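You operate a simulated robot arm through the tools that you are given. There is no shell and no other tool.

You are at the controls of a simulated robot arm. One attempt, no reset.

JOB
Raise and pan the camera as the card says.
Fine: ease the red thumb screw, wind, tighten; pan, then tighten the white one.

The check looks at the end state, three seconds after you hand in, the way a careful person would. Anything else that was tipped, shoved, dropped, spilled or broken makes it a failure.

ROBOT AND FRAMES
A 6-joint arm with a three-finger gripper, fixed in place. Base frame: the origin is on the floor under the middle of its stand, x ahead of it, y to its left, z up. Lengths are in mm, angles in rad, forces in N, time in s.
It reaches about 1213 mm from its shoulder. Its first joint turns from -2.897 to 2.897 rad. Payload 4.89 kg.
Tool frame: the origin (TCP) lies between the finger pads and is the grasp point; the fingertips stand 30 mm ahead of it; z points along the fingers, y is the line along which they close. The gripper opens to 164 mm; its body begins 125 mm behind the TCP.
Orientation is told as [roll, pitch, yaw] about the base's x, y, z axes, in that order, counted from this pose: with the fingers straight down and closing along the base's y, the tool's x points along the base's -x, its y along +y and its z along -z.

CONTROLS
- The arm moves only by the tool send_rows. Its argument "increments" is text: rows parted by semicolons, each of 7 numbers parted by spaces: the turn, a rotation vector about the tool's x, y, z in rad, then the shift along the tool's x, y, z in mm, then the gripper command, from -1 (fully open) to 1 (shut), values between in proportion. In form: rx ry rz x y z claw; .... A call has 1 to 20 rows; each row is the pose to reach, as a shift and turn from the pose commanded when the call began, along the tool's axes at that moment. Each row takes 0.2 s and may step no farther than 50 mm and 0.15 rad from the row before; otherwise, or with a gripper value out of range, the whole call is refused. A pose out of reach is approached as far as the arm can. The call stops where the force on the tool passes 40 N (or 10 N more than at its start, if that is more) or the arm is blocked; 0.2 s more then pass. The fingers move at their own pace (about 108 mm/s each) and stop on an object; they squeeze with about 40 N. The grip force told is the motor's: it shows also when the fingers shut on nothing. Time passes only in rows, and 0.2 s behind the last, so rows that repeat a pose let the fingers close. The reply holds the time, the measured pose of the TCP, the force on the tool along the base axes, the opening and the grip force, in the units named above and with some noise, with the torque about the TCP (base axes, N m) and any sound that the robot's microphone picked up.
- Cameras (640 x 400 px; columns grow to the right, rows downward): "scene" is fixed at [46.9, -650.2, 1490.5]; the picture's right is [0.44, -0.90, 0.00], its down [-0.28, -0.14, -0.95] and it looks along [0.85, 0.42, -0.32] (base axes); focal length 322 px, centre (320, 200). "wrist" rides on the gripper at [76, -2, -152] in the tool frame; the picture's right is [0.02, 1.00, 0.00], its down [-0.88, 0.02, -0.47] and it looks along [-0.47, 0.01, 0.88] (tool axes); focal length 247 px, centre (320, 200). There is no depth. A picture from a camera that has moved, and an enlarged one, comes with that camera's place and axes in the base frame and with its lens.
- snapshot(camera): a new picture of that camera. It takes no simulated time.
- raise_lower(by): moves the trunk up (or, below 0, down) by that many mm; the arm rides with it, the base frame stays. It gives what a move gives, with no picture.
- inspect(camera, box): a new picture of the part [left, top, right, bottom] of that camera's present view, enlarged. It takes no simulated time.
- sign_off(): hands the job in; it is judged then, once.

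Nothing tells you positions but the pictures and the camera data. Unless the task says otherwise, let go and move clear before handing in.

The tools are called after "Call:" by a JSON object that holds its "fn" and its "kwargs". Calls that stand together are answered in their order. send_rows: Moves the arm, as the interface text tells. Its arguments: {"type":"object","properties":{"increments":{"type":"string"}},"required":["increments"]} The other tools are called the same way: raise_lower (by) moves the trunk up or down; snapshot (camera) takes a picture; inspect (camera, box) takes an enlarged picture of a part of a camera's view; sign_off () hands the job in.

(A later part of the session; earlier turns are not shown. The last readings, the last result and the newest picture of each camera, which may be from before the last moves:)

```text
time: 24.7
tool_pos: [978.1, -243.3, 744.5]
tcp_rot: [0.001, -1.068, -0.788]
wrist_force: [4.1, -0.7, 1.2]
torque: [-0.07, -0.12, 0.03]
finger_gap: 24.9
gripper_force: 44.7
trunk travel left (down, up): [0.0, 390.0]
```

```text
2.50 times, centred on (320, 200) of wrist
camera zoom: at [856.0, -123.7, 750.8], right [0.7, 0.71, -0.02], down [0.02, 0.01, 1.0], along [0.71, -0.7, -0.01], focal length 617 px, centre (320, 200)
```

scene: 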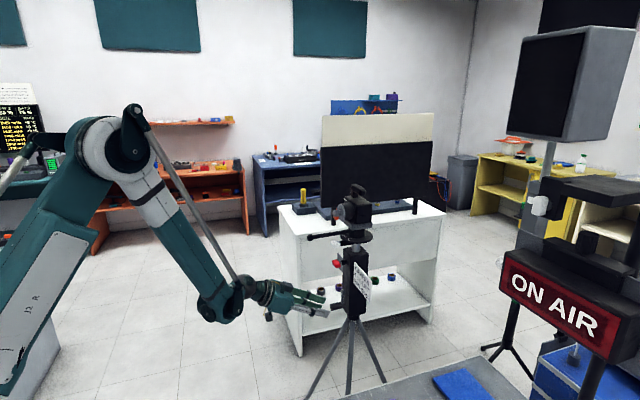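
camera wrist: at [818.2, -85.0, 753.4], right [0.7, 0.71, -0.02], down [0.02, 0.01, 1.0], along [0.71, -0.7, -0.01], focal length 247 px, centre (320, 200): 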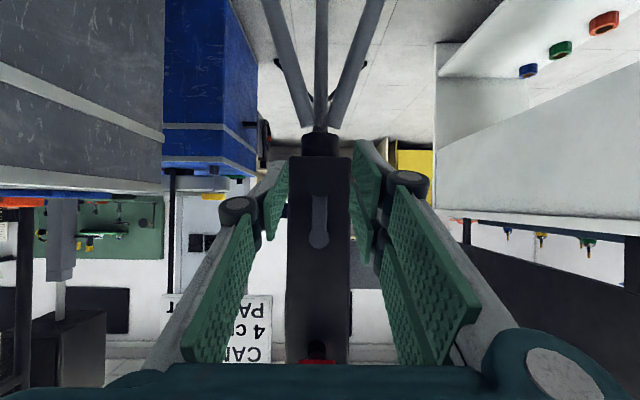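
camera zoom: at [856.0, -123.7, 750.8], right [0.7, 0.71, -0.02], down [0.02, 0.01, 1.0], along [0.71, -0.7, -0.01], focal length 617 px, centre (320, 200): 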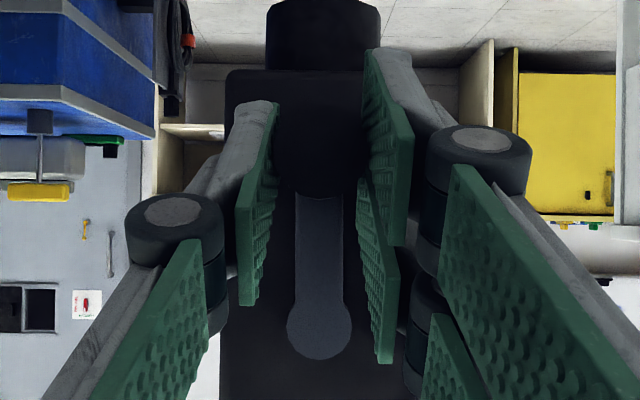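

The crank grip is held (24.9 mm). I'll turn it a little clockwise first and read the forces and post height.

Call:
{"fn": "send_rows", "kwargs": {"increments": "0 0 0 -0.1 4.2 0 1; 0 0 0 -0.55 8.4 -0.3 1"}}

Call:
{"fn": "inspect", "kwargs": {"camera": "scene", "box": [325, 220, 375, 255]}}

Call:
{"fn": "inspect", "kwargs": {"camera": "wrist", "box": [250, 120, 390, 280]}}

```text
time: 25.3
tool_pos: [983.2, -238.1, 744.3]
tcp_rot: [0.002, -1.068, -0.788]
wrist_force: [3.2, -4.6, -2.5]
torque: [-0.01, -0.03, -0.07]
finger_gap: 25.2
gripper_force: 45.2
trunk travel left (down, up): [0.0, 390.0]
```

```text
11.43 times, centred on (350, 238) of scene
camera zoom: at [46.9, -650.2, 1490.5], right [0.44, -0.9, 0.0], down [-0.28, -0.14, -0.95], along [0.85, 0.42, -0.32], focal length 3682 px, centre (-23, -229)
```

zoom: 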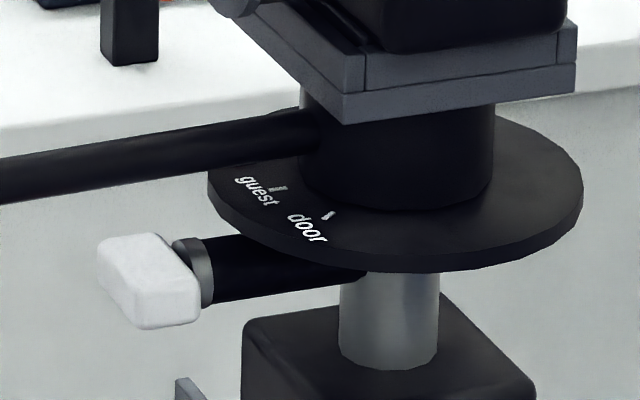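

```text
2.50 times, centred on (320, 200) of wrist
camera zoom: at [861.5, -118.1, 751.3], right [0.7, 0.71, -0.02], down [0.02, 0.01, 1.0], along [0.71, -0.7, -0.01], focal length 617 px, centre (320, 200)
```

zoom: 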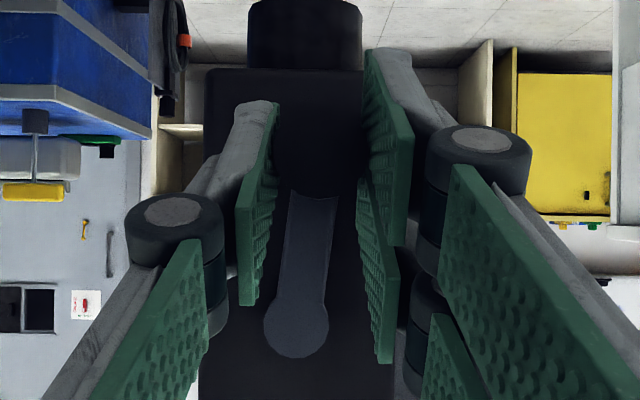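

The crank turns freely, and the disc looks about 2 px lower, so clockwise probably lowers it. I'll take a finer reference picture, then turn the other way and compare.

Call:
{"fn": "inspect", "kwargs": {"camera": "scene", "box": [345, 230, 369, 245]}}

Call:
{"fn": "send_rows", "kwargs": {"increments": "0 0 0 0.45 -4.2 0.2 1; 0 0 0 0.55 -8.4 0.3 1; 0 0 0 0.3 -12.6 0.15 1; 0 0 0 -0.01 -16.8 0 1; 0 0 0 -0.7 -20.9 -0.4 1; 0 0 0 -1.65 -24.9 -0.9 1"}}

Call:
{"fn": "inspect", "kwargs": {"camera": "scene", "box": [345, 230, 369, 245]}}

Call:
{"fn": "inspect", "kwargs": {"camera": "wrist", "box": [250, 120, 390, 280]}}

```text
16.00 times, centred on (357, 238) of scene
camera zoom: at [46.9, -650.2, 1490.5], right [0.44, -0.9, 0.0], down [-0.28, -0.14, -0.95], along [0.85, 0.42, -0.32], focal length 5155 px, centre (-272, -400)
```

zoom: 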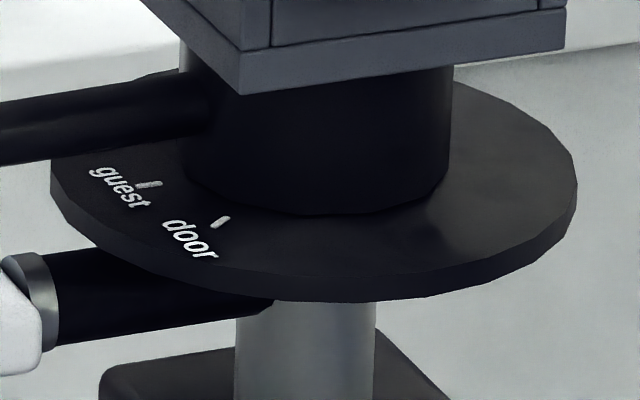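

```text
time: 26.6
tool_pos: [968.3, -251.5, 744.6]
tcp_rot: [0.002, -1.065, -0.787]
wrist_force: [15.7, 1.5, -23.9]
torque: [0.02, 1.25, 0.51]
finger_gap: 25.4
gripper_force: 45.0
trunk travel left (down, up): [0.0, 390.0]
stopped in row 6: the force on the tool passed its limit at 43 N (the readings are from after the stop); the commanded pose is now the measured one
```

```text
16.00 times, centred on (357, 238) of scene
camera zoom: at [46.9, -650.2, 1490.5], right [0.44, -0.9, 0.0], down [-0.28, -0.14, -0.95], along [0.85, 0.42, -0.32], focal length 5155 px, centre (-272, -400)
```

zoom: 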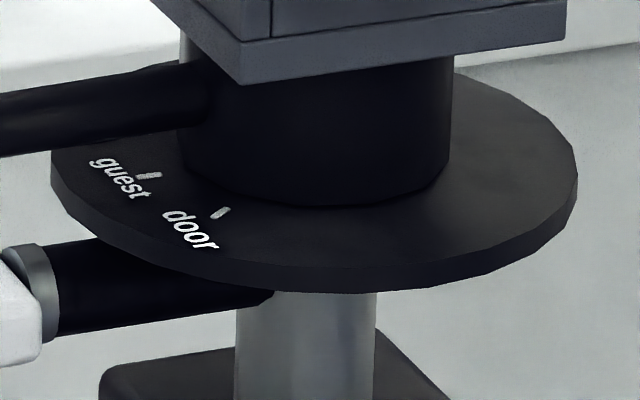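

```text
2.50 times, centred on (320, 200) of wrist
camera zoom: at [847.8, -131.7, 752.5], right [0.7, 0.72, -0.02], down [0.02, 0.0, 1.0], along [0.72, -0.7, -0.01], focal length 617 px, centre (320, 200)
```

zoom: 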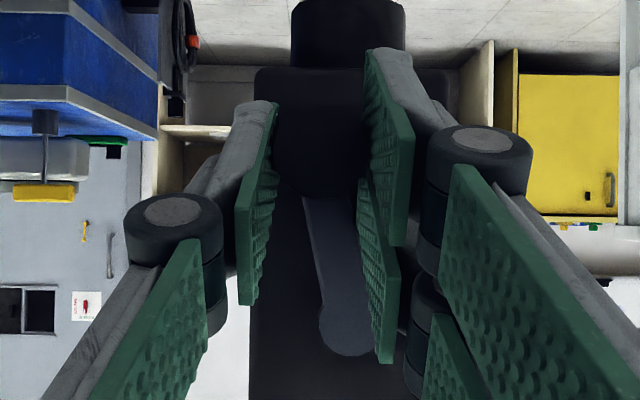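

Counter-clockwise raises it, by about 2.3 mm for 0.4 rad. The grip doesn't spin freely, so a tight hold fights me. I'll loosen to a 28 mm cage around it and swing the tool with the crank about its pivot.

Call:
{"fn": "send_rows", "kwargs": {"increments": "0 0 0 0 0 0 0.66; 0 0 0 0 0 0 0.66; 0 0 0 0 0 0 0.66"}}

Call:
{"fn": "inspect", "kwargs": {"camera": "wrist", "box": [250, 120, 390, 280]}}

Call:
{"fn": "inspect", "kwargs": {"camera": "scene", "box": [290, 170, 410, 330]}}

```text
time: 27.4
tool_pos: [967.7, -252.2, 747.8]
tcp_rot: [0.004, -1.068, -0.787]
wrist_force: [1.4, 1.6, 0.9]
torque: [-0.02, -0.01, 0.08]
finger_gap: 29.0
gripper_force: 1.5
trunk travel left (down, up): [0.0, 390.0]
```

```text
2.50 times, centred on (320, 200) of wrist
camera zoom: at [846.3, -132.0, 754.2], right [0.7, 0.72, -0.02], down [0.02, 0.01, 1.0], along [0.72, -0.7, -0.01], focal length 617 px, centre (320, 200)
```

zoom: 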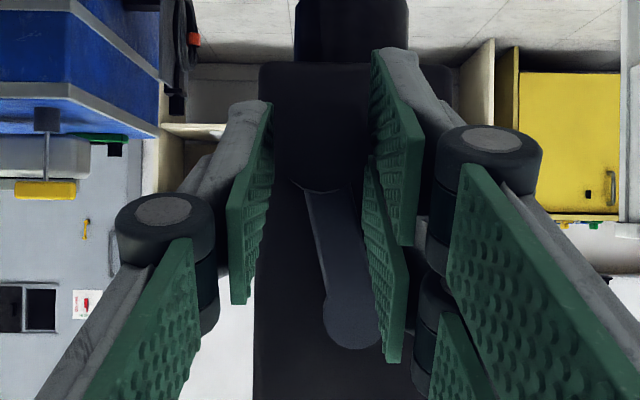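

```text
2.50 times, centred on (350, 250) of scene
camera zoom: at [46.9, -650.2, 1490.5], right [0.44, -0.9, 0.0], down [-0.28, -0.14, -0.95], along [0.85, 0.42, -0.32], focal length 805 px, centre (245, 75)
```

zoom: 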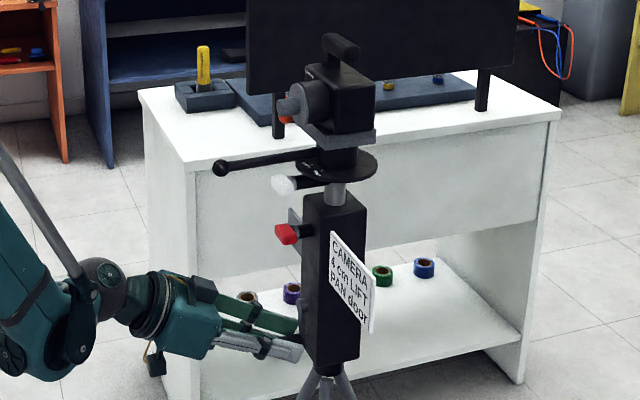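

Released cleanly and the tripod is unmoved. I'll sweep the caged grip about the crank pivot by 0.65 rad counter-clockwise, turning the tool with it.

Call:
{"fn": "send_rows", "kwargs": {"increments": "0.0625 0 -0.114 -1.67 -5.63 -0.91 0.66; 0.125 0 -0.228 -3.96 -10.97 -2.17 0.66; 0.1876 0 -0.342 -6.85 -15.92 -3.76 0.66; 0.2501 0 -0.456 -10.27 -20.40 -5.63 0.66; 0.3127 0 -0.570 -14.16 -24.34 -7.77 0.66"}}

Call:
{"fn": "inspect", "kwargs": {"camera": "wrist", "box": [250, 120, 390, 280]}}

Call:
{"fn": "inspect", "kwargs": {"camera": "scene", "box": [345, 230, 369, 245]}}

```text
time: 28.6
tool_pos: [951.6, -268.1, 762.6]
tcp_rot: [-1.008, -0.771, 0.049]
wrist_force: [1.1, 2.6, -4.6]
torque: [0.12, 0.21, 0.1]
finger_gap: 30.0
gripper_force: 3.2
trunk travel left (down, up): [0.0, 390.0]
```

```text
2.50 times, centred on (320, 200) of wrist
camera zoom: at [832.5, -146.9, 770.9], right [0.55, 0.56, -0.62], down [0.45, 0.43, 0.78], along [0.71, -0.7, -0.01], focal length 617 px, centre (320, 200)
```

zoom: 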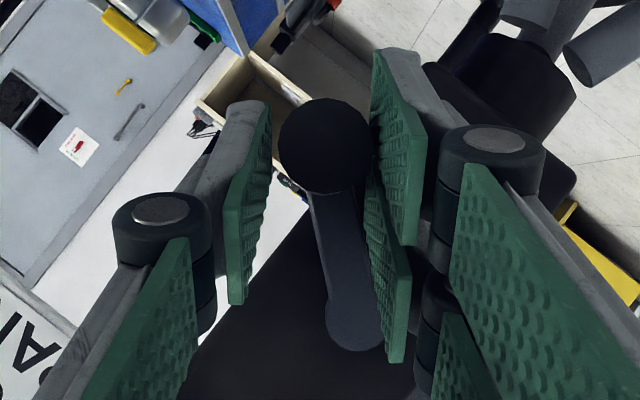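

```text
16.00 times, centred on (357, 238) of scene
camera zoom: at [46.9, -650.2, 1490.5], right [0.44, -0.9, 0.0], down [-0.28, -0.14, -0.95], along [0.85, 0.42, -0.32], focal length 5155 px, centre (-272, -400)
```

zoom: 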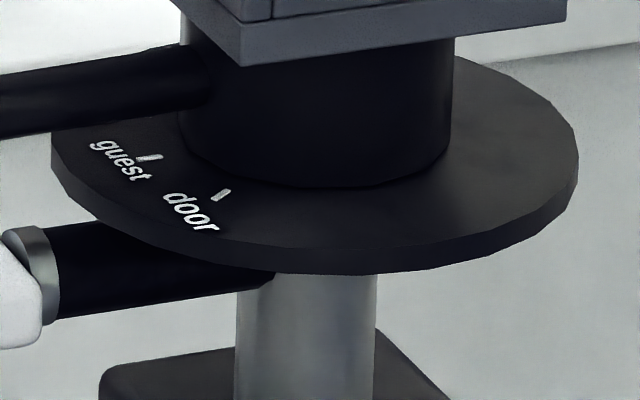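

The cage works, with low forces and the post about 6 mm up so far. I'll continue the same sweep by another 0.9 rad.

Call:
{"fn": "send_rows", "kwargs": {"increments": "0.0625 0 -0.114 -1.67 -5.63 -0.91 0.66; 0.125 0 -0.228 -3.96 -10.97 -2.17 0.66; 0.1876 0 -0.342 -6.85 -15.92 -3.76 0.66; 0.2501 0 -0.456 -10.27 -20.40 -5.63 0.66; 0.3127 0 -0.570 -14.16 -24.34 -7.77 0.66; 0.375 0 -0.684 -18.49 -27.67 -10.14 0.66; 0.4377 0 -0.798 -23.14 -30.34 -12.69 0.66"}}

Call:
{"fn": "inspect", "kwargs": {"camera": "wrist", "box": [230, 100, 410, 280]}}

Call:
{"fn": "inspect", "kwargs": {"camera": "scene", "box": [345, 230, 369, 245]}}

Call:
{"fn": "inspect", "kwargs": {"camera": "scene", "box": [260, 200, 400, 330]}}

```text
time: 30.2
tool_pos: [945.2, -274.4, 802.9]
tcp_rot: [-1.566, -0.008, 0.286]
wrist_force: [0.6, -0.1, -3.2]
torque: [0.06, 0.01, 0.06]
finger_gap: 29.6
gripper_force: 1.6
trunk travel left (down, up): [0.0, 390.0]
```

```text
2.22 times, centred on (320, 190) of wrist
camera zoom: at [829.4, -149.9, 805.5], right [-0.01, 0.0, -1.0], down [0.71, 0.7, -0.01], along [0.7, -0.71, -0.01], focal length 549 px, centre (320, 222)
```

zoom: 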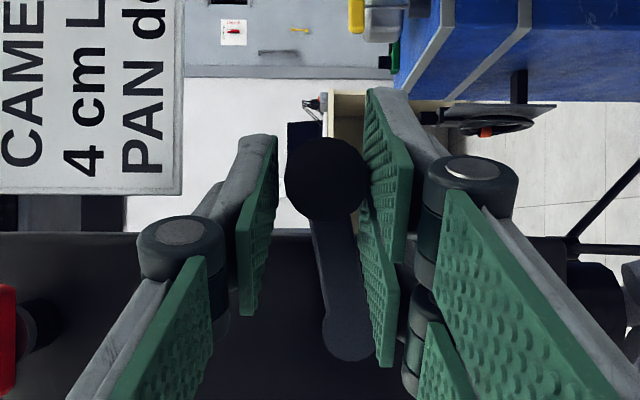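

```text
16.00 times, centred on (357, 238) of scene
camera zoom: at [46.9, -650.2, 1490.5], right [0.44, -0.9, 0.0], down [-0.28, -0.14, -0.95], along [0.85, 0.42, -0.32], focal length 5155 px, centre (-272, -400)
```

zoom: 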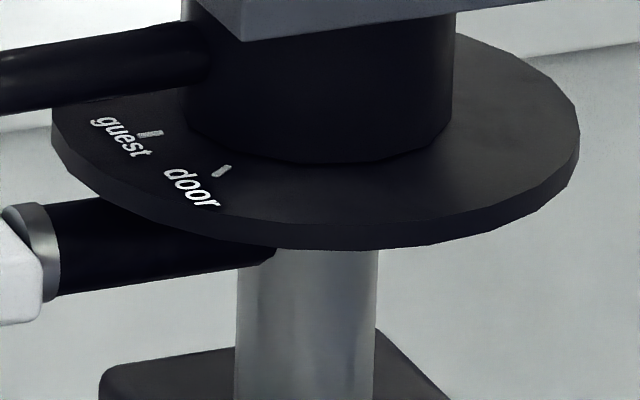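

```text
3.08 times, centred on (330, 265) of scene
camera zoom: at [46.9, -650.2, 1490.5], right [0.44, -0.9, 0.0], down [-0.28, -0.14, -0.95], along [0.85, 0.42, -0.32], focal length 991 px, centre (289, 0)
```

zoom: 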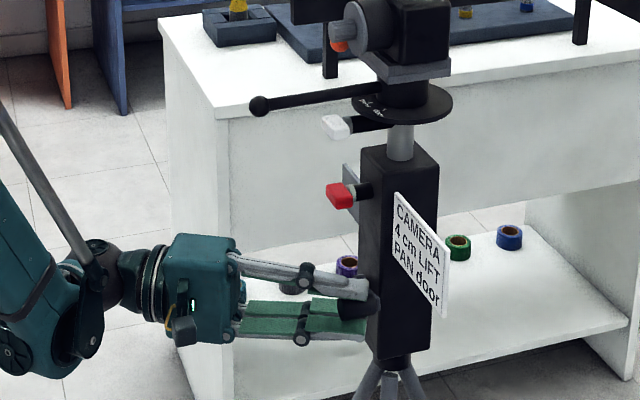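

The post is about 11.5 mm up (roughly 6.2 mm/rad). The tool's roll is near its useful end, so I'll open, back straight out, un-tilt and roll back for the next sweep.

Call:
{"fn": "send_rows", "kwargs": {"increments": "0 0 0 0 0 0 0.45; 0 0 0 0 0 0 0.45; 0 0 0 10.4 0 -19 0.45; 0 0 0 20.8 0 -38 0.45; 0 0 0 31.3 0 -57 0.45; 0 0 0 31.3 0 -57 0.45"}}

Call:
{"fn": "send_rows", "kwargs": {"increments": "-0.0355 -0.005 0.1389 0 0 0 0.45; -0.071 -0.01 0.2778 0 0 0 0.45; -0.1064 -0.0151 0.4167 0 0 0 0.45; -0.1419 -0.0201 0.5556 0 0 0 0.45; -0.1774 -0.0251 0.6945 0 0 0 0.45; -0.2129 -0.0301 0.8334 0 0 0 0.45; -0.2483 -0.0351 0.9723 0 0 0 0.45; -0.2838 -0.0402 1.1112 0 0 0 0.45; -0.3193 -0.0452 1.2501 0 0 0 0.45; -0.3548 -0.0502 1.389 0 0 0 0.45; -0.3902 -0.0552 1.5279 0 0 0 0.45; -0.4257 -0.0602 1.6668 0 0 0 0.45; -0.4612 -0.0653 1.8057 0 0 0 0.45; -0.4967 -0.0703 1.9446 0 0 0 0.45; -0.5321 -0.0753 2.0835 0 0 0 0.45; -0.5676 -0.0803 2.2224 0 0 0 0.45; -0.6031 -0.0853 2.3613 0 0 0 0.45; -0.6386 -0.0904 2.5002 0 0 0 0.45; -0.674 -0.0954 2.6391 0 0 0 0.45; -0.7095 -0.1004 2.778 0 0 0 0.45"}}

Call:
{"fn": "snapshot", "kwargs": {"camera": "wrist"}}

Call:
{"fn": "snapshot", "kwargs": {"camera": "scene"}}

```text
time: 31.6
tool_pos: [898.0, -228.8, 803.6]
tcp_rot: [-1.564, -0.01, 0.286]
wrist_force: [0.2, -1.1, 0.0]
torque: [-0.02, -0.01, -0.01]
finger_gap: 45.2
gripper_force: 0.0
trunk travel left (down, up): [0.0, 390.0]
```

```text
time: 35.8
tool_pos: [909.7, -230.5, 811.9]
tcp_rot: [1.567, -0.267, -2.359]
wrist_force: [0.4, -0.4, -0.1]
torque: [0.05, 0.05, 0.01]
finger_gap: 45.2
gripper_force: 0.2
out of reach, approached as far as the arm can: row 19, 20
trunk travel left (down, up): [0.0, 390.0]
```

```text
taken
camera wrist: at [853.8, -69.5, 791.7], right [0.2, 0.2, 0.96], down [-0.93, -0.26, 0.25], along [0.3, -0.94, 0.13], focal length 247 px, centre (320, 200)
```

wrist: 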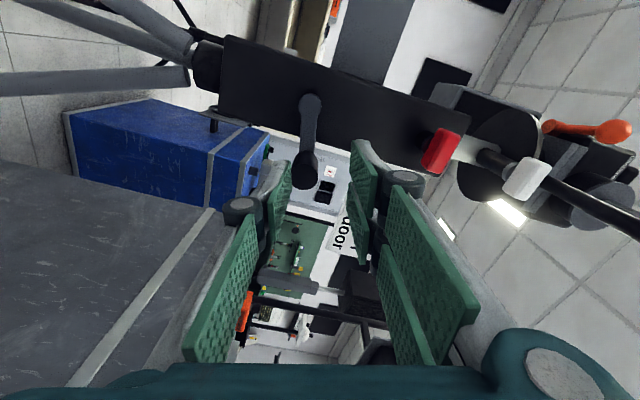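

```text
taken
```

scene: 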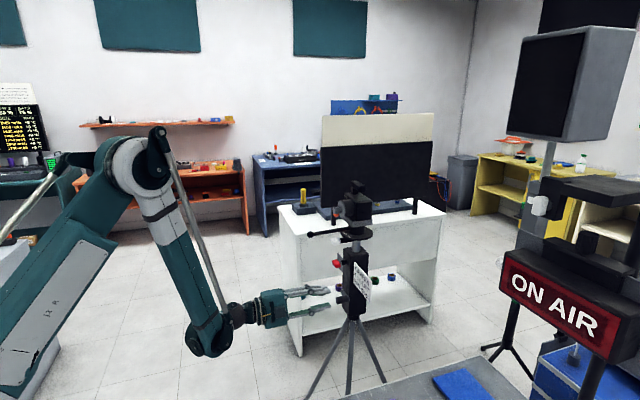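

Rolled back and levelled. I'll zoom to locate the crank grip precisely relative to the tool.

Call:
{"fn": "inspect", "kwargs": {"camera": "wrist", "box": [260, 80, 360, 200]}}

Call:
{"fn": "inspect", "kwargs": {"camera": "scene", "box": [325, 270, 375, 310]}}

```text
3.33 times, centred on (310, 140) of wrist
camera zoom: at [853.8, -69.5, 791.7], right [0.2, 0.2, 0.96], down [-0.93, -0.26, 0.25], along [0.3, -0.94, 0.13], focal length 823 px, centre (353, 400)
```

zoom: 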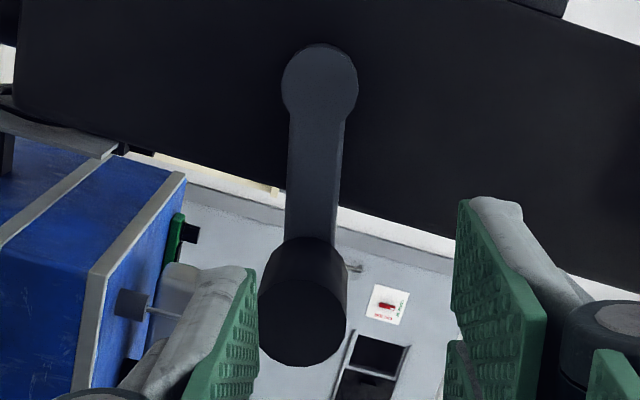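

```text
10.00 times, centred on (350, 290) of scene
camera zoom: at [46.9, -650.2, 1490.5], right [0.44, -0.9, 0.0], down [-0.28, -0.14, -0.95], along [0.85, 0.42, -0.32], focal length 3222 px, centre (20, -700)
```

zoom: 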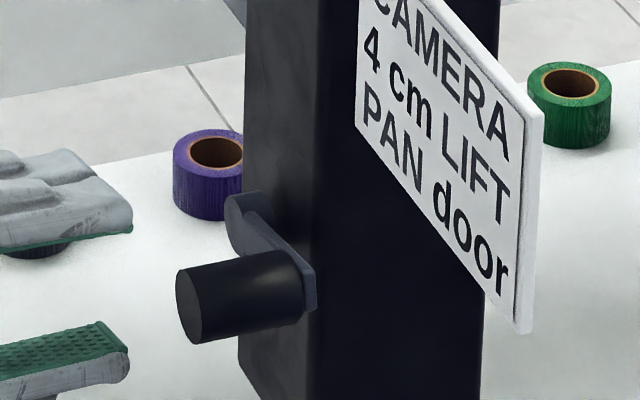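

The grip centre is about (-10, -13.7) mm from the tool axis in tool coordinates. I'll align, advance over it, and close to a loose cage.

Call:
{"fn": "send_rows", "kwargs": {"increments": "0 0 0 -5 -7 8 0.45; 0 0 0 -10 -13.7 18 0.45; 0 0 0 -10 -13.7 36 0.45; 0 0 0 -10 -13.7 56 0.45; 0 0 0 -10 -13.7 56 0.65; 0 0 0 -10 -13.7 56 0.65"}}

Call:
{"fn": "inspect", "kwargs": {"camera": "wrist", "box": [230, 100, 410, 280]}}

Call:
{"fn": "inspect", "kwargs": {"camera": "scene", "box": [300, 250, 380, 320]}}

```text
time: 37.2
tool_pos: [937.6, -278.4, 800.4]
tcp_rot: [1.571, -0.269, -2.358]
wrist_force: [-0.2, 0.3, 0.6]
torque: [0.0, 0.03, -0.02]
finger_gap: 28.6
gripper_force: 0.1
out of reach, approached as far as the arm can: row 1, 2
trunk travel left (down, up): [0.0, 390.0]
```

```text
2.22 times, centred on (320, 190) of wrist
camera zoom: at [882.0, -119.0, 779.5], right [0.2, 0.2, 0.96], down [-0.93, -0.26, 0.25], along [0.3, -0.94, 0.14], focal length 549 px, centre (320, 222)
```

zoom: 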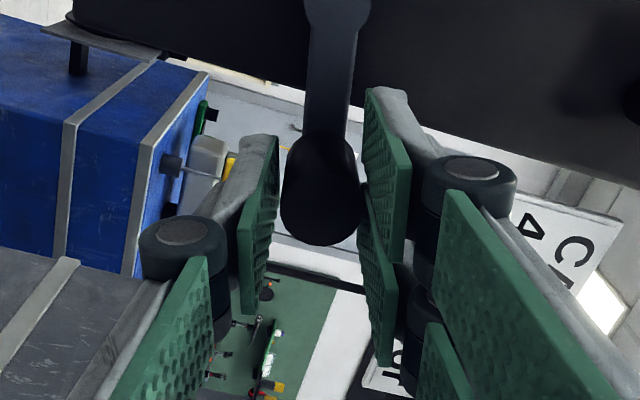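

```text
5.71 times, centred on (340, 285) of scene
camera zoom: at [46.9, -650.2, 1490.5], right [0.44, -0.9, 0.0], down [-0.28, -0.14, -0.95], along [0.85, 0.42, -0.32], focal length 1841 px, centre (206, -286)
```

zoom: 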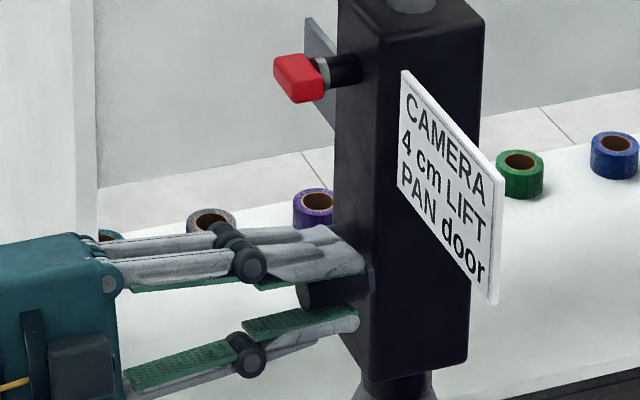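

The grip is centred in the cage. I'll sweep another 0.7 rad counter-clockwise about the pivot.

Call:
{"fn": "send_rows", "kwargs": {"increments": "0 0 -0.14 -0.05 7.88 0 0.66; 0 0 -0.28 1.0 15.70 0 0.66; 0 0 -0.42 3.13 23.29 0 0.66; 0 0 -0.56 6.30 30.51 0 0.66; 0 0 -0.70 10.45 37.22 0 0.66"}}

Call:
{"fn": "inspect", "kwargs": {"camera": "wrist", "box": [230, 100, 410, 280]}}

Call:
{"fn": "inspect", "kwargs": {"camera": "scene", "box": [345, 226, 369, 241]}}

```text
time: 38.4
tool_pos: [952.8, -263.4, 833.9]
tcp_rot: [1.57, -0.97, -2.357]
wrist_force: [-2.4, -1.1, -0.9]
torque: [0.04, 0.05, -0.05]
finger_gap: 29.8
gripper_force: 1.8
trunk travel left (down, up): [0.0, 390.0]
```

```text
2.22 times, centred on (320, 190) of wrist
camera zoom: at [874.4, -126.5, 770.9], right [0.59, 0.59, 0.55], down [-0.67, -0.01, 0.74], along [0.44, -0.81, 0.4], focal length 549 px, centre (320, 222)
```

zoom: 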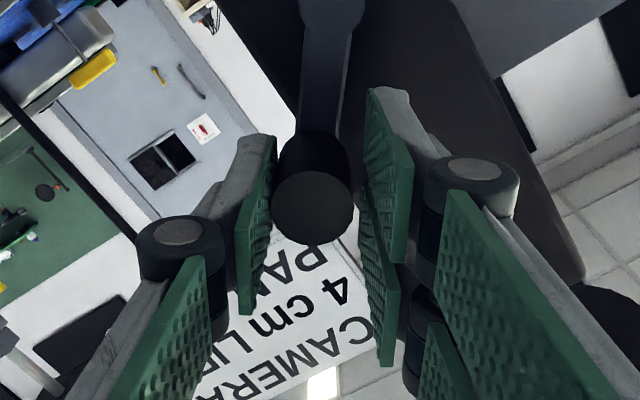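

```text
16.00 times, centred on (357, 234) of scene
camera zoom: at [46.9, -650.2, 1490.5], right [0.44, -0.9, 0.0], down [-0.28, -0.14, -0.95], along [0.85, 0.42, -0.32], focal length 5155 px, centre (-272, -336)
```

zoom: 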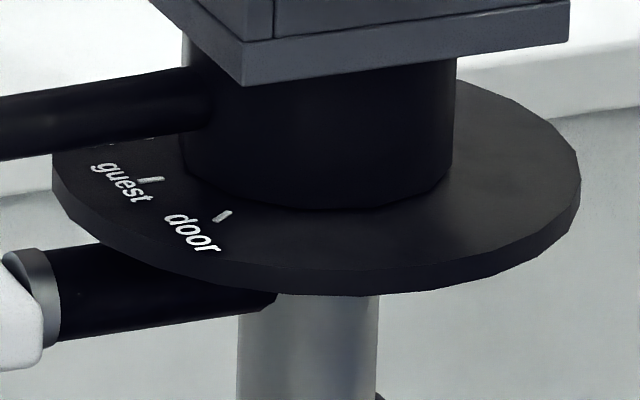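

The post is up about 16 mm with low forces. Continuing the sweep by 1.26 rad.

Call:
{"fn": "send_rows", "kwargs": {"increments": "0 0 -0.14 -0.05 7.88 0 0.66; 0 0 -0.28 1.0 15.70 0 0.66; 0 0 -0.42 3.13 23.29 0 0.66; 0 0 -0.56 6.30 30.51 0 0.66; 0 0 -0.70 10.45 37.22 0 0.66; 0 0 -0.84 15.49 43.28 0 0.66; 0 0 -0.98 21.33 48.57 0 0.66; 0 0 -1.12 27.84 53.02 0 0.66; 0 0 -1.26 34.92 56.49 0 0.66"}}

Call:
{"fn": "inspect", "kwargs": {"camera": "wrist", "box": [230, 100, 410, 280]}}

Call:
{"fn": "inspect", "kwargs": {"camera": "scene", "box": [345, 226, 369, 241]}}

Call:
{"fn": "inspect", "kwargs": {"camera": "scene", "box": [290, 170, 410, 330]}}

```text
time: 40.4
tool_pos: [998.4, -217.5, 835.4]
tcp_rot: [-1.571, -0.909, 0.784]
wrist_force: [0.0, -2.0, 1.1]
torque: [-0.01, 0.02, 0.02]
finger_gap: 29.2
gripper_force: 0.6
trunk travel left (down, up): [0.0, 390.0]
```

```text
2.22 times, centred on (320, 190) of wrist
camera zoom: at [858.0, -143.8, 777.5], right [0.55, 0.55, -0.63], down [0.06, 0.73, 0.68], along [0.83, -0.41, 0.37], focal length 549 px, centre (320, 222)
```

zoom: 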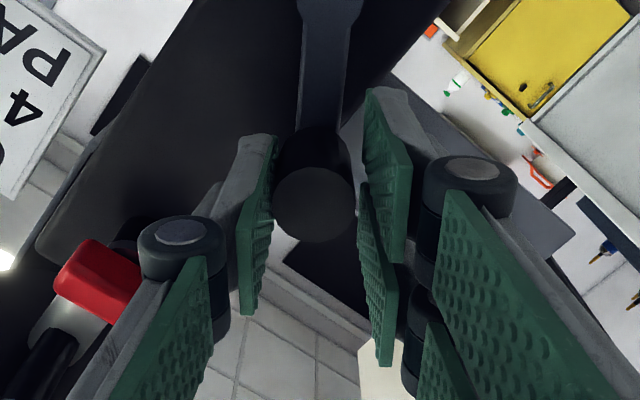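

```text
16.00 times, centred on (357, 234) of scene
camera zoom: at [46.9, -650.2, 1490.5], right [0.44, -0.9, 0.0], down [-0.28, -0.14, -0.95], along [0.85, 0.42, -0.32], focal length 5155 px, centre (-272, -336)
```

zoom: 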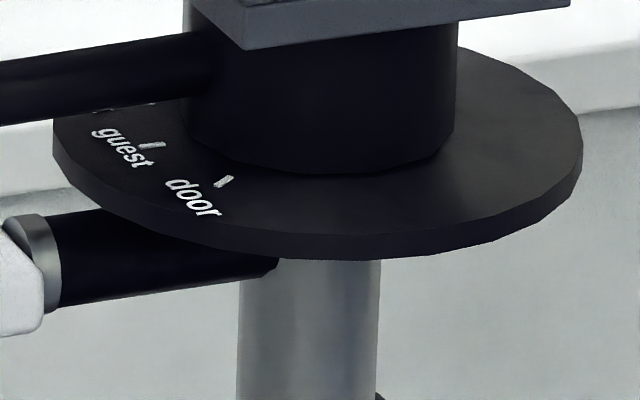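

```text
2.50 times, centred on (350, 250) of scene
camera zoom: at [46.9, -650.2, 1490.5], right [0.44, -0.9, 0.0], down [-0.28, -0.14, -0.95], along [0.85, 0.42, -0.32], focal length 805 px, centre (245, 75)
```

zoom: 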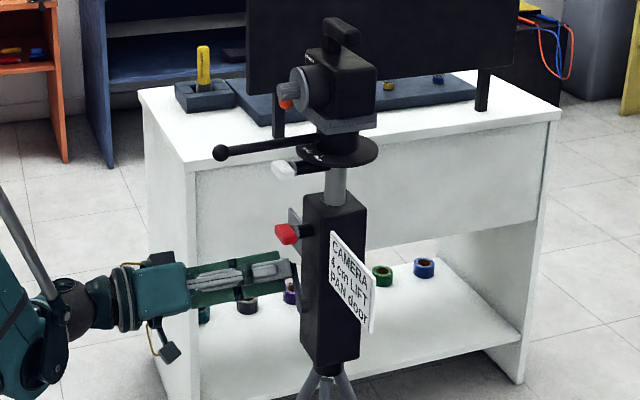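

About 24 mm up, with roughly 2.4 rad to go. Another 0.84 rad in this grip.

Call:
{"fn": "send_rows", "kwargs": {"increments": "0 0 -0.14 -0.05 7.88 0 0.66; 0 0 -0.28 1.0 15.70 0 0.66; 0 0 -0.42 3.13 23.29 0 0.66; 0 0 -0.56 6.30 30.51 0 0.66; 0 0 -0.70 10.45 37.22 0 0.66; 0 0 -0.84 15.49 43.28 0 0.66"}}

Call:
{"fn": "inspect", "kwargs": {"camera": "wrist", "box": [230, 100, 410, 280]}}

Call:
{"fn": "inspect", "kwargs": {"camera": "scene", "box": [345, 226, 369, 241]}}

```text
time: 41.8
tool_pos: [1017.4, -199.8, 797.7]
tcp_rot: [-1.569, -0.072, 0.786]
wrist_force: [-0.8, -0.5, 0.9]
torque: [0.0, 0.02, -0.01]
finger_gap: 28.8
gripper_force: 0.2
trunk travel left (down, up): [0.0, 390.0]
```

```text
2.22 times, centred on (320, 190) of wrist
camera zoom: at [855.3, -145.6, 795.0], right [0.03, 0.04, -1.0], down [0.29, 0.96, 0.04], along [0.96, -0.29, 0.02], focal length 549 px, centre (320, 222)
```

zoom: 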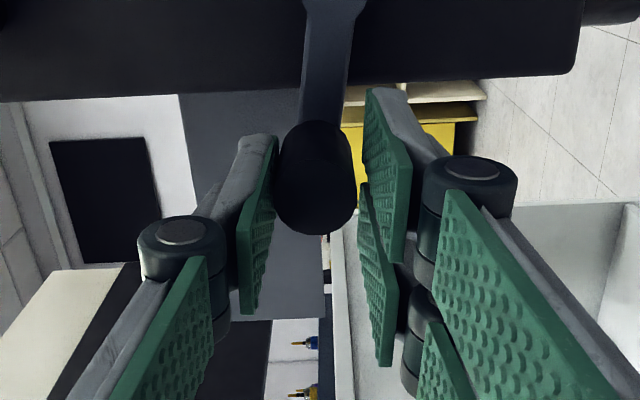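

```text
16.00 times, centred on (357, 234) of scene
camera zoom: at [46.9, -650.2, 1490.5], right [0.44, -0.9, 0.0], down [-0.28, -0.14, -0.95], along [0.85, 0.42, -0.32], focal length 5155 px, centre (-272, -336)
```

zoom: 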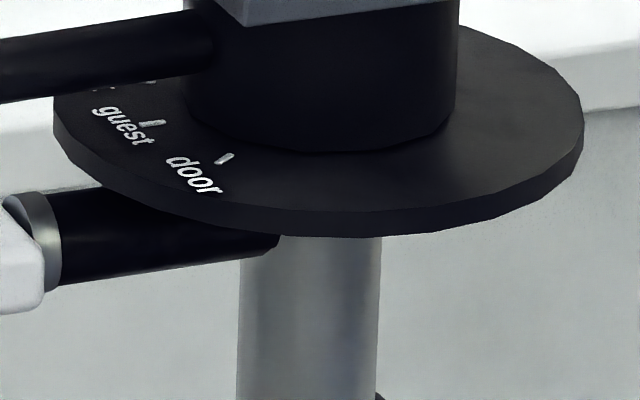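

Now about 30 mm up, with roughly 10 mm (1.57 rad) left. I'll back off and re-roll with the downward tilt for the last quarter through the bottom.

Call:
{"fn": "send_rows", "kwargs": {"increments": "0 0 0 0 0 0 0.45; 0 0 0 0 0 0 0.45; 0 0 0 0 0 -22 0.45; 0 0 0 0 0 -44 0.45; 0 0 0 0 0 -66 0.45; 0 0 0 0 0 -66 0.45"}}

Call:
{"fn": "send_rows", "kwargs": {"increments": "-0.0366 0.0035 0.1432 0 0 0 0.45; -0.0731 0.007 0.2863 0 0 0 0.45; -0.1097 0.0106 0.4295 0 0 0 0.45; -0.1463 0.0141 0.5726 0 0 0 0.45; -0.1828 0.0176 0.7158 0 0 0 0.45; -0.2194 0.0211 0.859 0 0 0 0.45; -0.256 0.0246 1.0021 0 0 0 0.45; -0.2925 0.0281 1.1453 0 0 0 0.45; -0.3291 0.0317 1.2884 0 0 0 0.45; -0.3657 0.0352 1.4316 0 0 0 0.45; -0.4022 0.0387 1.5748 0 0 0 0.45; -0.4388 0.0422 1.7179 0 0 0 0.45; -0.4754 0.0457 1.8611 0 0 0 0.45; -0.5119 0.0492 2.0042 0 0 0 0.45; -0.5485 0.0528 2.1474 0 0 0 0.45; -0.5851 0.0563 2.2906 0 0 0 0.45; -0.6216 0.0598 2.4337 0 0 0 0.45; -0.6582 0.0633 2.5769 0 0 0 0.45; -0.6948 0.0668 2.72 0 0 0 0.45; -0.7313 0.0704 2.8632 0 0 0 0.45"}}

Call:
{"fn": "snapshot", "kwargs": {"camera": "wrist"}}

Call:
{"fn": "snapshot", "kwargs": {"camera": "scene"}}

```text
time: 43.2
tool_pos: [966.5, -153.0, 798.6]
tcp_rot: [-1.572, -0.073, 0.785]
wrist_force: [0.1, 0.0, -0.1]
torque: [-0.02, -0.01, 0.01]
finger_gap: 45.2
gripper_force: 0.1
trunk travel left (down, up): [0.0, 390.0]
```

```text
time: 47.4
tool_pos: [974.1, -152.4, 801.3]
tcp_rot: [1.511, -0.102, -1.854]
wrist_force: [0.0, 0.3, -0.2]
torque: [0.01, 0.05, -0.01]
finger_gap: 45.2
gripper_force: 0.0
out of reach, approached as far as the arm can: row 20
trunk travel left (down, up): [0.0, 390.0]
```

```text
taken
camera wrist: at [850.1, -36.5, 802.2], right [0.09, 0.1, 0.99], down [-0.7, -0.7, 0.14], along [0.71, -0.7, 0.01], focal length 247 px, centre (320, 200)
```

wrist: 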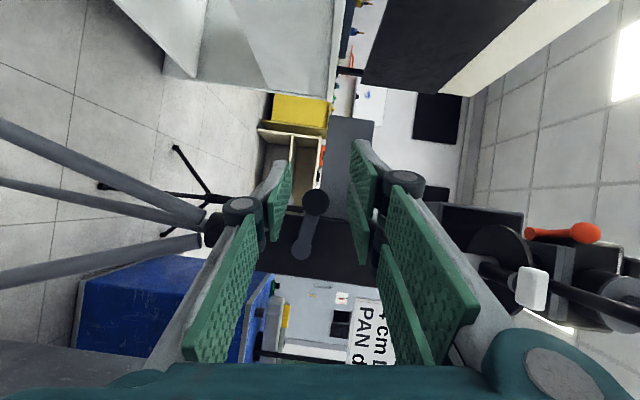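

```text
taken
```

scene: 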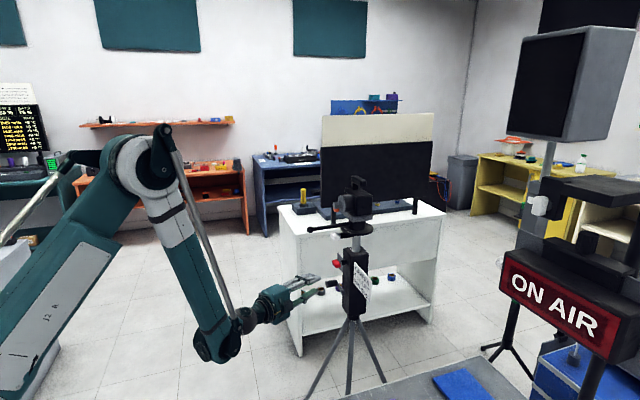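

Good orientation. I'll zoom to locate the grip relative to the tool.

Call:
{"fn": "inspect", "kwargs": {"camera": "wrist", "box": [260, 160, 370, 280]}}

```text
3.33 times, centred on (315, 220) of wrist
camera zoom: at [850.1, -36.5, 802.2], right [0.09, 0.1, 0.99], down [-0.7, -0.7, 0.14], along [0.71, -0.7, 0.01], focal length 823 px, centre (337, 133)
```

zoom: 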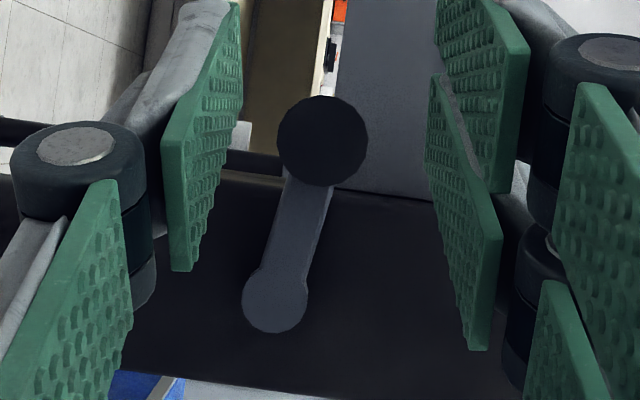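

The grip is at about (54, 801) in my (side, height) frame, matching expectation. I'll align, move in over it, and close to the loose cage.

Call:
{"fn": "send_rows", "kwargs": {"increments": "0 0 0 -13 -1.3 -7 0.45; 0 0 0 -23 -1.3 11.8 0.45; 0 0 0 -33 -1.3 30.5 0.45; 0 0 0 -43 -1.3 49.2 0.45; 0 0 0 -43 -1.3 49.2 0.66; 0 0 0 -43 -1.3 49.2 0.66"}}

Call:
{"fn": "inspect", "kwargs": {"camera": "wrist", "box": [230, 100, 410, 280]}}

Call:
{"fn": "inspect", "kwargs": {"camera": "scene", "box": [300, 250, 380, 320]}}

```text
time: 48.8
tool_pos: [1008.3, -207.1, 802.0]
tcp_rot: [1.512, -0.104, -1.852]
wrist_force: [0.1, -0.4, -1.4]
torque: [0.03, 0.05, -0.01]
finger_gap: 28.4
gripper_force: 0.6
out of reach, approached as far as the arm can: row 1
trunk travel left (down, up): [0.0, 390.0]
```

```text
2.22 times, centred on (320, 190) of wrist
camera zoom: at [884.0, -90.6, 802.5], right [0.09, 0.1, 0.99], down [-0.7, -0.71, 0.14], along [0.71, -0.7, 0.01], focal length 549 px, centre (320, 222)
```

zoom: 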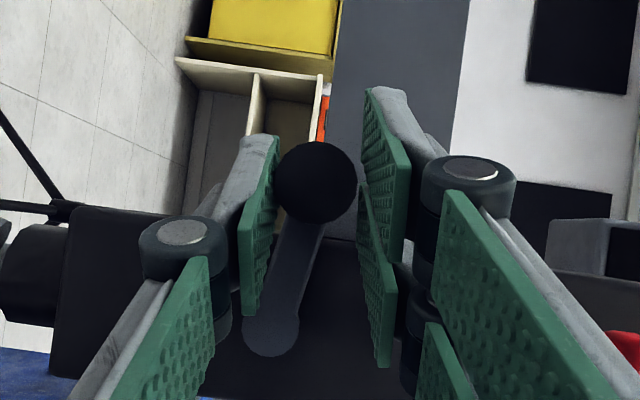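

```text
5.71 times, centred on (340, 285) of scene
camera zoom: at [46.9, -650.2, 1490.5], right [0.44, -0.9, 0.0], down [-0.28, -0.14, -0.95], along [0.85, 0.42, -0.32], focal length 1841 px, centre (206, -286)
```

zoom: 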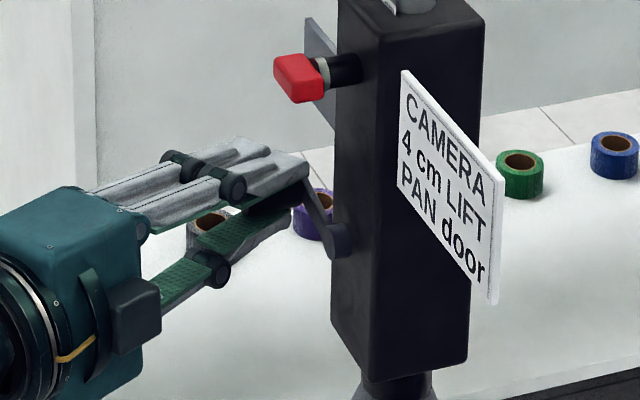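

Caged again. I'll sweep 0.98 rad down through the left side, then measure.

Call:
{"fn": "send_rows", "kwargs": {"increments": "0.0659 0 -0.1235 1.65 -6.30 0.88 0.66; 0.1319 0 -0.247 2.51 -12.80 1.34 0.66; 0.1978 0 -0.3704 2.57 -19.37 1.37 0.66; 0.2638 0 -0.4939 1.80 -25.89 0.96 0.66; 0.3297 0 -0.6174 0.25 -32.23 0.13 0.66; 0.3956 0 -0.7409 -2.06 -38.25 -1.10 0.66; 0.4616 0 -0.8644 -5.11 -43.85 -2.73 0.66"}}

Call:
{"fn": "inspect", "kwargs": {"camera": "wrist", "box": [230, 100, 410, 280]}}

Call:
{"fn": "inspect", "kwargs": {"camera": "scene", "box": [345, 226, 369, 241]}}

Call:
{"fn": "inspect", "kwargs": {"camera": "scene", "box": [325, 220, 375, 255]}}

```text
time: 50.4
tool_pos: [1002.3, -216.3, 758.7]
tcp_rot: [0.822, -0.902, -1.478]
wrist_force: [0.8, 1.1, 1.8]
torque: [0.02, 0.0, 0.04]
finger_gap: 28.8
gripper_force: 1.4
trunk travel left (down, up): [0.0, 390.0]
```

```text
2.22 times, centred on (320, 190) of wrist
camera zoom: at [878.1, -99.6, 763.3], right [0.62, 0.65, 0.44], down [-0.31, -0.31, 0.9], along [0.72, -0.7, 0.0], focal length 549 px, centre (320, 222)
```

zoom: 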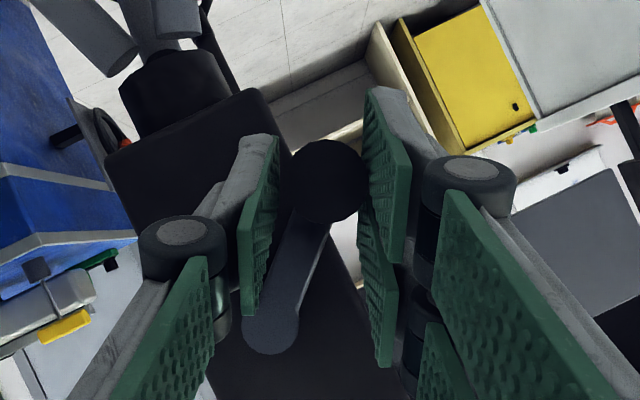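

```text
16.00 times, centred on (357, 234) of scene
camera zoom: at [46.9, -650.2, 1490.5], right [0.44, -0.9, 0.0], down [-0.28, -0.14, -0.95], along [0.85, 0.42, -0.32], focal length 5155 px, centre (-272, -336)
```

zoom: 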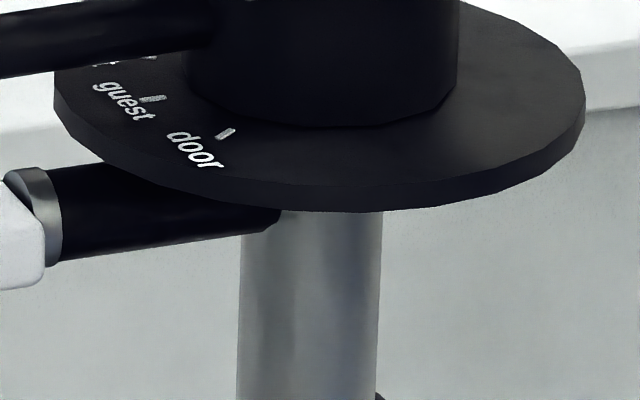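

```text
11.43 times, centred on (350, 238) of scene
camera zoom: at [46.9, -650.2, 1490.5], right [0.44, -0.9, 0.0], down [-0.28, -0.14, -0.95], along [0.85, 0.42, -0.32], focal length 3682 px, centre (-23, -229)
```

zoom: 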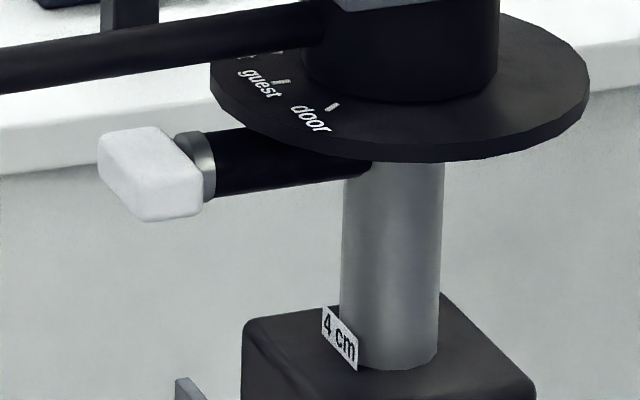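

A "4 cm" tag has appeared where the post leaves the column, and my measurement gives about 36 mm so far. I'll look at that mark closely.

Call:
{"fn": "inspect", "kwargs": {"camera": "scene", "box": [345, 240, 369, 255]}}

Call:
{"fn": "inspect", "kwargs": {"camera": "scene", "box": [349, 244, 361, 254]}}

```text
16.00 times, centred on (357, 248) of scene
camera zoom: at [46.9, -650.2, 1490.5], right [0.44, -0.9, 0.0], down [-0.28, -0.14, -0.95], along [0.85, 0.42, -0.32], focal length 5155 px, centre (-272, -560)
```

zoom: 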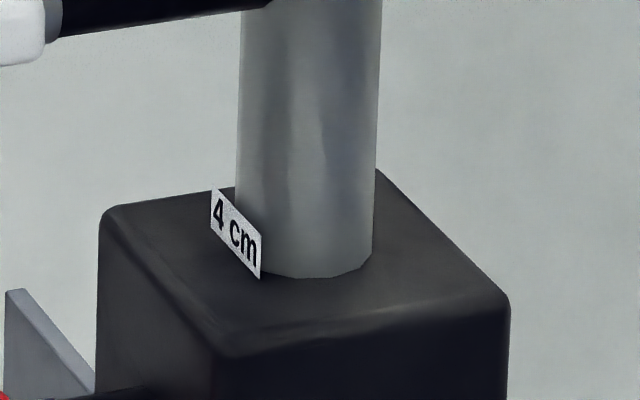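

```text
16.00 times, centred on (355, 249) of scene
camera zoom: at [46.9, -650.2, 1490.5], right [0.44, -0.9, 0.0], down [-0.28, -0.14, -0.95], along [0.85, 0.42, -0.32], focal length 5155 px, centre (-240, -584)
```

zoom: 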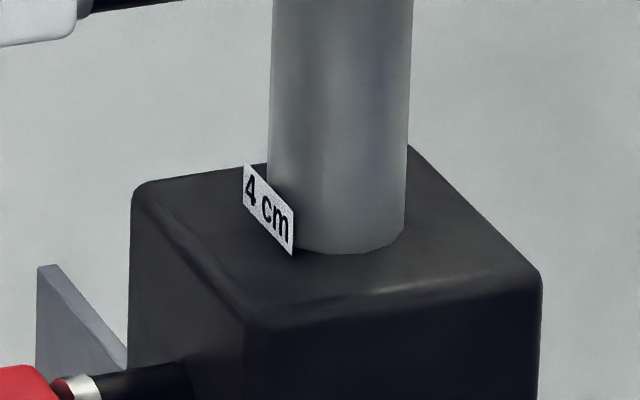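

The lead looks like 40 mm per turn (35.3 mm at about 5.5 rad), so the grip should finish straight down again. I'll sweep 0.70 rad more, then measure before the last bit.

Call:
{"fn": "send_rows", "kwargs": {"increments": "0.0659 0 -0.1235 1.65 -6.30 0.88 0.66; 0.1319 0 -0.247 2.51 -12.80 1.34 0.66; 0.1978 0 -0.3704 2.57 -19.37 1.37 0.66; 0.2638 0 -0.4939 1.80 -25.89 0.96 0.66; 0.3297 0 -0.6174 0.25 -32.23 0.13 0.66; 0.3297 0 -0.6174 0.25 -32.23 0.13 0.66"}}

Call:
{"fn": "inspect", "kwargs": {"camera": "wrist", "box": [230, 100, 410, 280]}}

Call:
{"fn": "inspect", "kwargs": {"camera": "scene", "box": [345, 240, 369, 255]}}

Call:
{"fn": "inspect", "kwargs": {"camera": "scene", "box": [325, 220, 375, 255]}}

```text
time: 51.8
tool_pos: [982.5, -236.1, 745.3]
tcp_rot: [-0.46, -1.031, -0.373]
wrist_force: [2.7, 0.5, -0.2]
torque: [0.0, -0.02, -0.01]
finger_gap: 28.6
gripper_force: 0.6
trunk travel left (down, up): [0.0, 390.0]
```

```text
2.22 times, centred on (320, 190) of wrist
camera zoom: at [860.3, -116.3, 751.4], right [0.67, 0.7, -0.25], down [0.17, 0.18, 0.97], along [0.72, -0.69, 0.0], focal length 549 px, centre (320, 222)
```

zoom: 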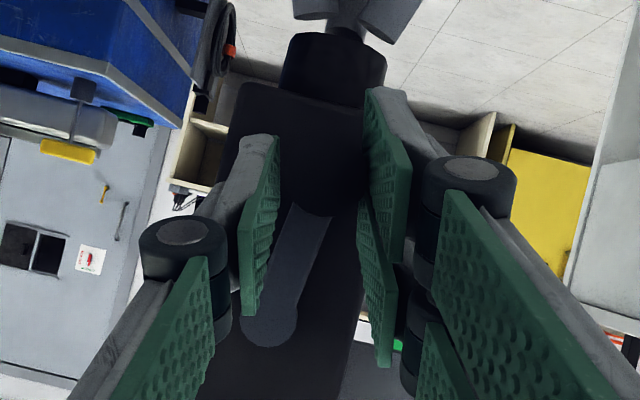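

```text
16.00 times, centred on (357, 248) of scene
camera zoom: at [46.9, -650.2, 1490.5], right [0.44, -0.9, 0.0], down [-0.28, -0.14, -0.95], along [0.85, 0.42, -0.32], focal length 5155 px, centre (-272, -560)
```

zoom: 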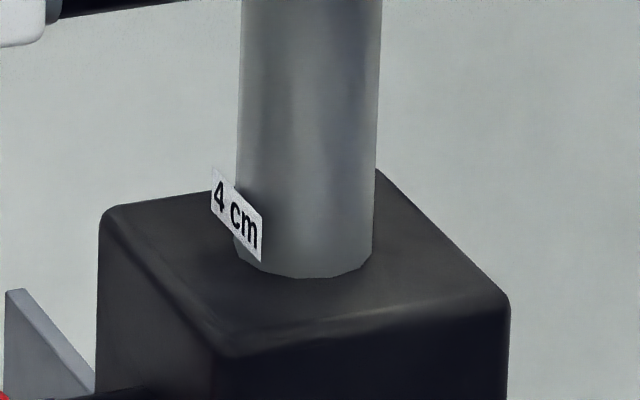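

```text
11.43 times, centred on (350, 238) of scene
camera zoom: at [46.9, -650.2, 1490.5], right [0.44, -0.9, 0.0], down [-0.28, -0.14, -0.95], along [0.85, 0.42, -0.32], focal length 3682 px, centre (-23, -229)
```

zoom: 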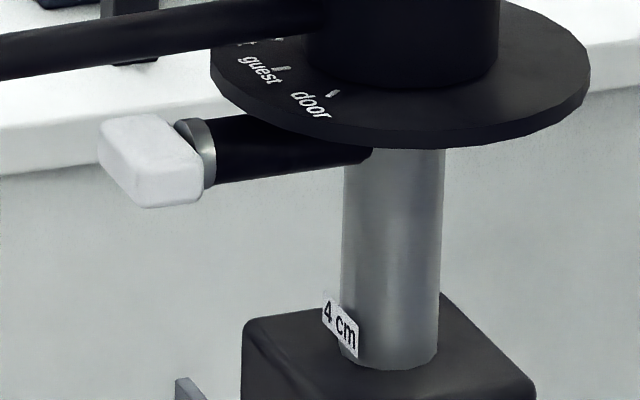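

The tag now floats a few millimetres clear and I estimate 39.3–39.8 mm, with the crank about 0.1 rad short of straight down. I'll back off and raise the trunk so the wrist camera can look at the post for a mark.

Call:
{"fn": "send_rows", "kwargs": {"increments": "0 0 0 0 0 0 0.45; 0 0 0 0 0 0 0.45; 0 0 0 10.6 0 -19.8 0.45; 0 0 0 21.2 0 -39.7 0.45; 0 0 0 31.8 0 -59.5 0.45; 0 0 0 42.4 0 -79.4 0.45; 0 0 0 42.4 0 -79.4 0.45"}}

Call:
{"fn": "raise_lower", "kwargs": {"by": 120}}

Call:
{"fn": "snapshot", "kwargs": {"camera": "wrist"}}

Call:
{"fn": "inspect", "kwargs": {"camera": "scene", "box": [260, 190, 400, 320]}}

```text
time: 53.4
tool_pos: [915.3, -173.0, 744.1]
tcp_rot: [-0.458, -1.033, -0.376]
wrist_force: [0.6, 0.2, 0.2]
torque: [0.04, 0.0, -0.03]
finger_gap: 45.1
gripper_force: 0.1
trunk travel left (down, up): [0.0, 390.0]
```

```text
time: 54.9
tool_pos: [916.3, -173.1, 864.9]
tcp_rot: [-0.457, -1.033, -0.376]
wrist_force: [-0.2, 0.0, -0.1]
torque: [-0.01, -0.02, -0.01]
finger_gap: 45.2
gripper_force: 0.1
trunk travel left (down, up): [-120.0, 270.0]
```

```text
taken
camera wrist: at [794.6, -54.3, 870.0], right [0.67, 0.7, -0.24], down [0.17, 0.18, 0.97], along [0.72, -0.69, 0.0], focal length 247 px, centre (320, 200)
```

wrist: 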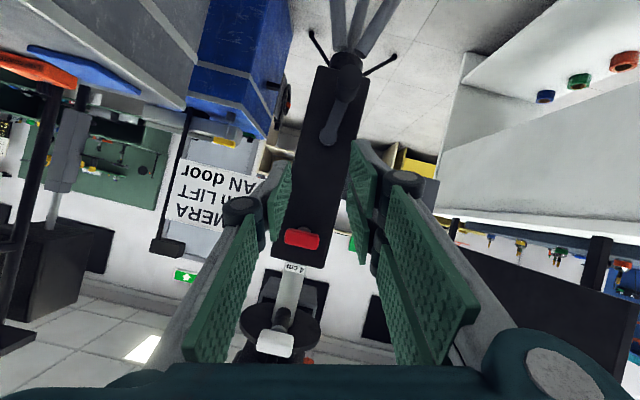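

```text
3.08 times, centred on (330, 255) of scene
camera zoom: at [46.9, -650.2, 1490.5], right [0.44, -0.9, 0.0], down [-0.28, -0.14, -0.95], along [0.85, 0.42, -0.32], focal length 991 px, centre (289, 31)
```

zoom: 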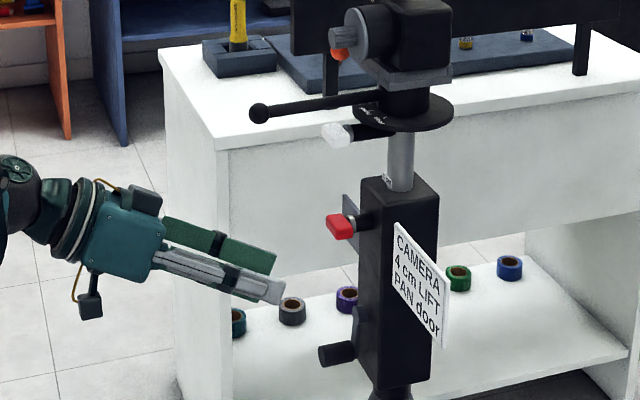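

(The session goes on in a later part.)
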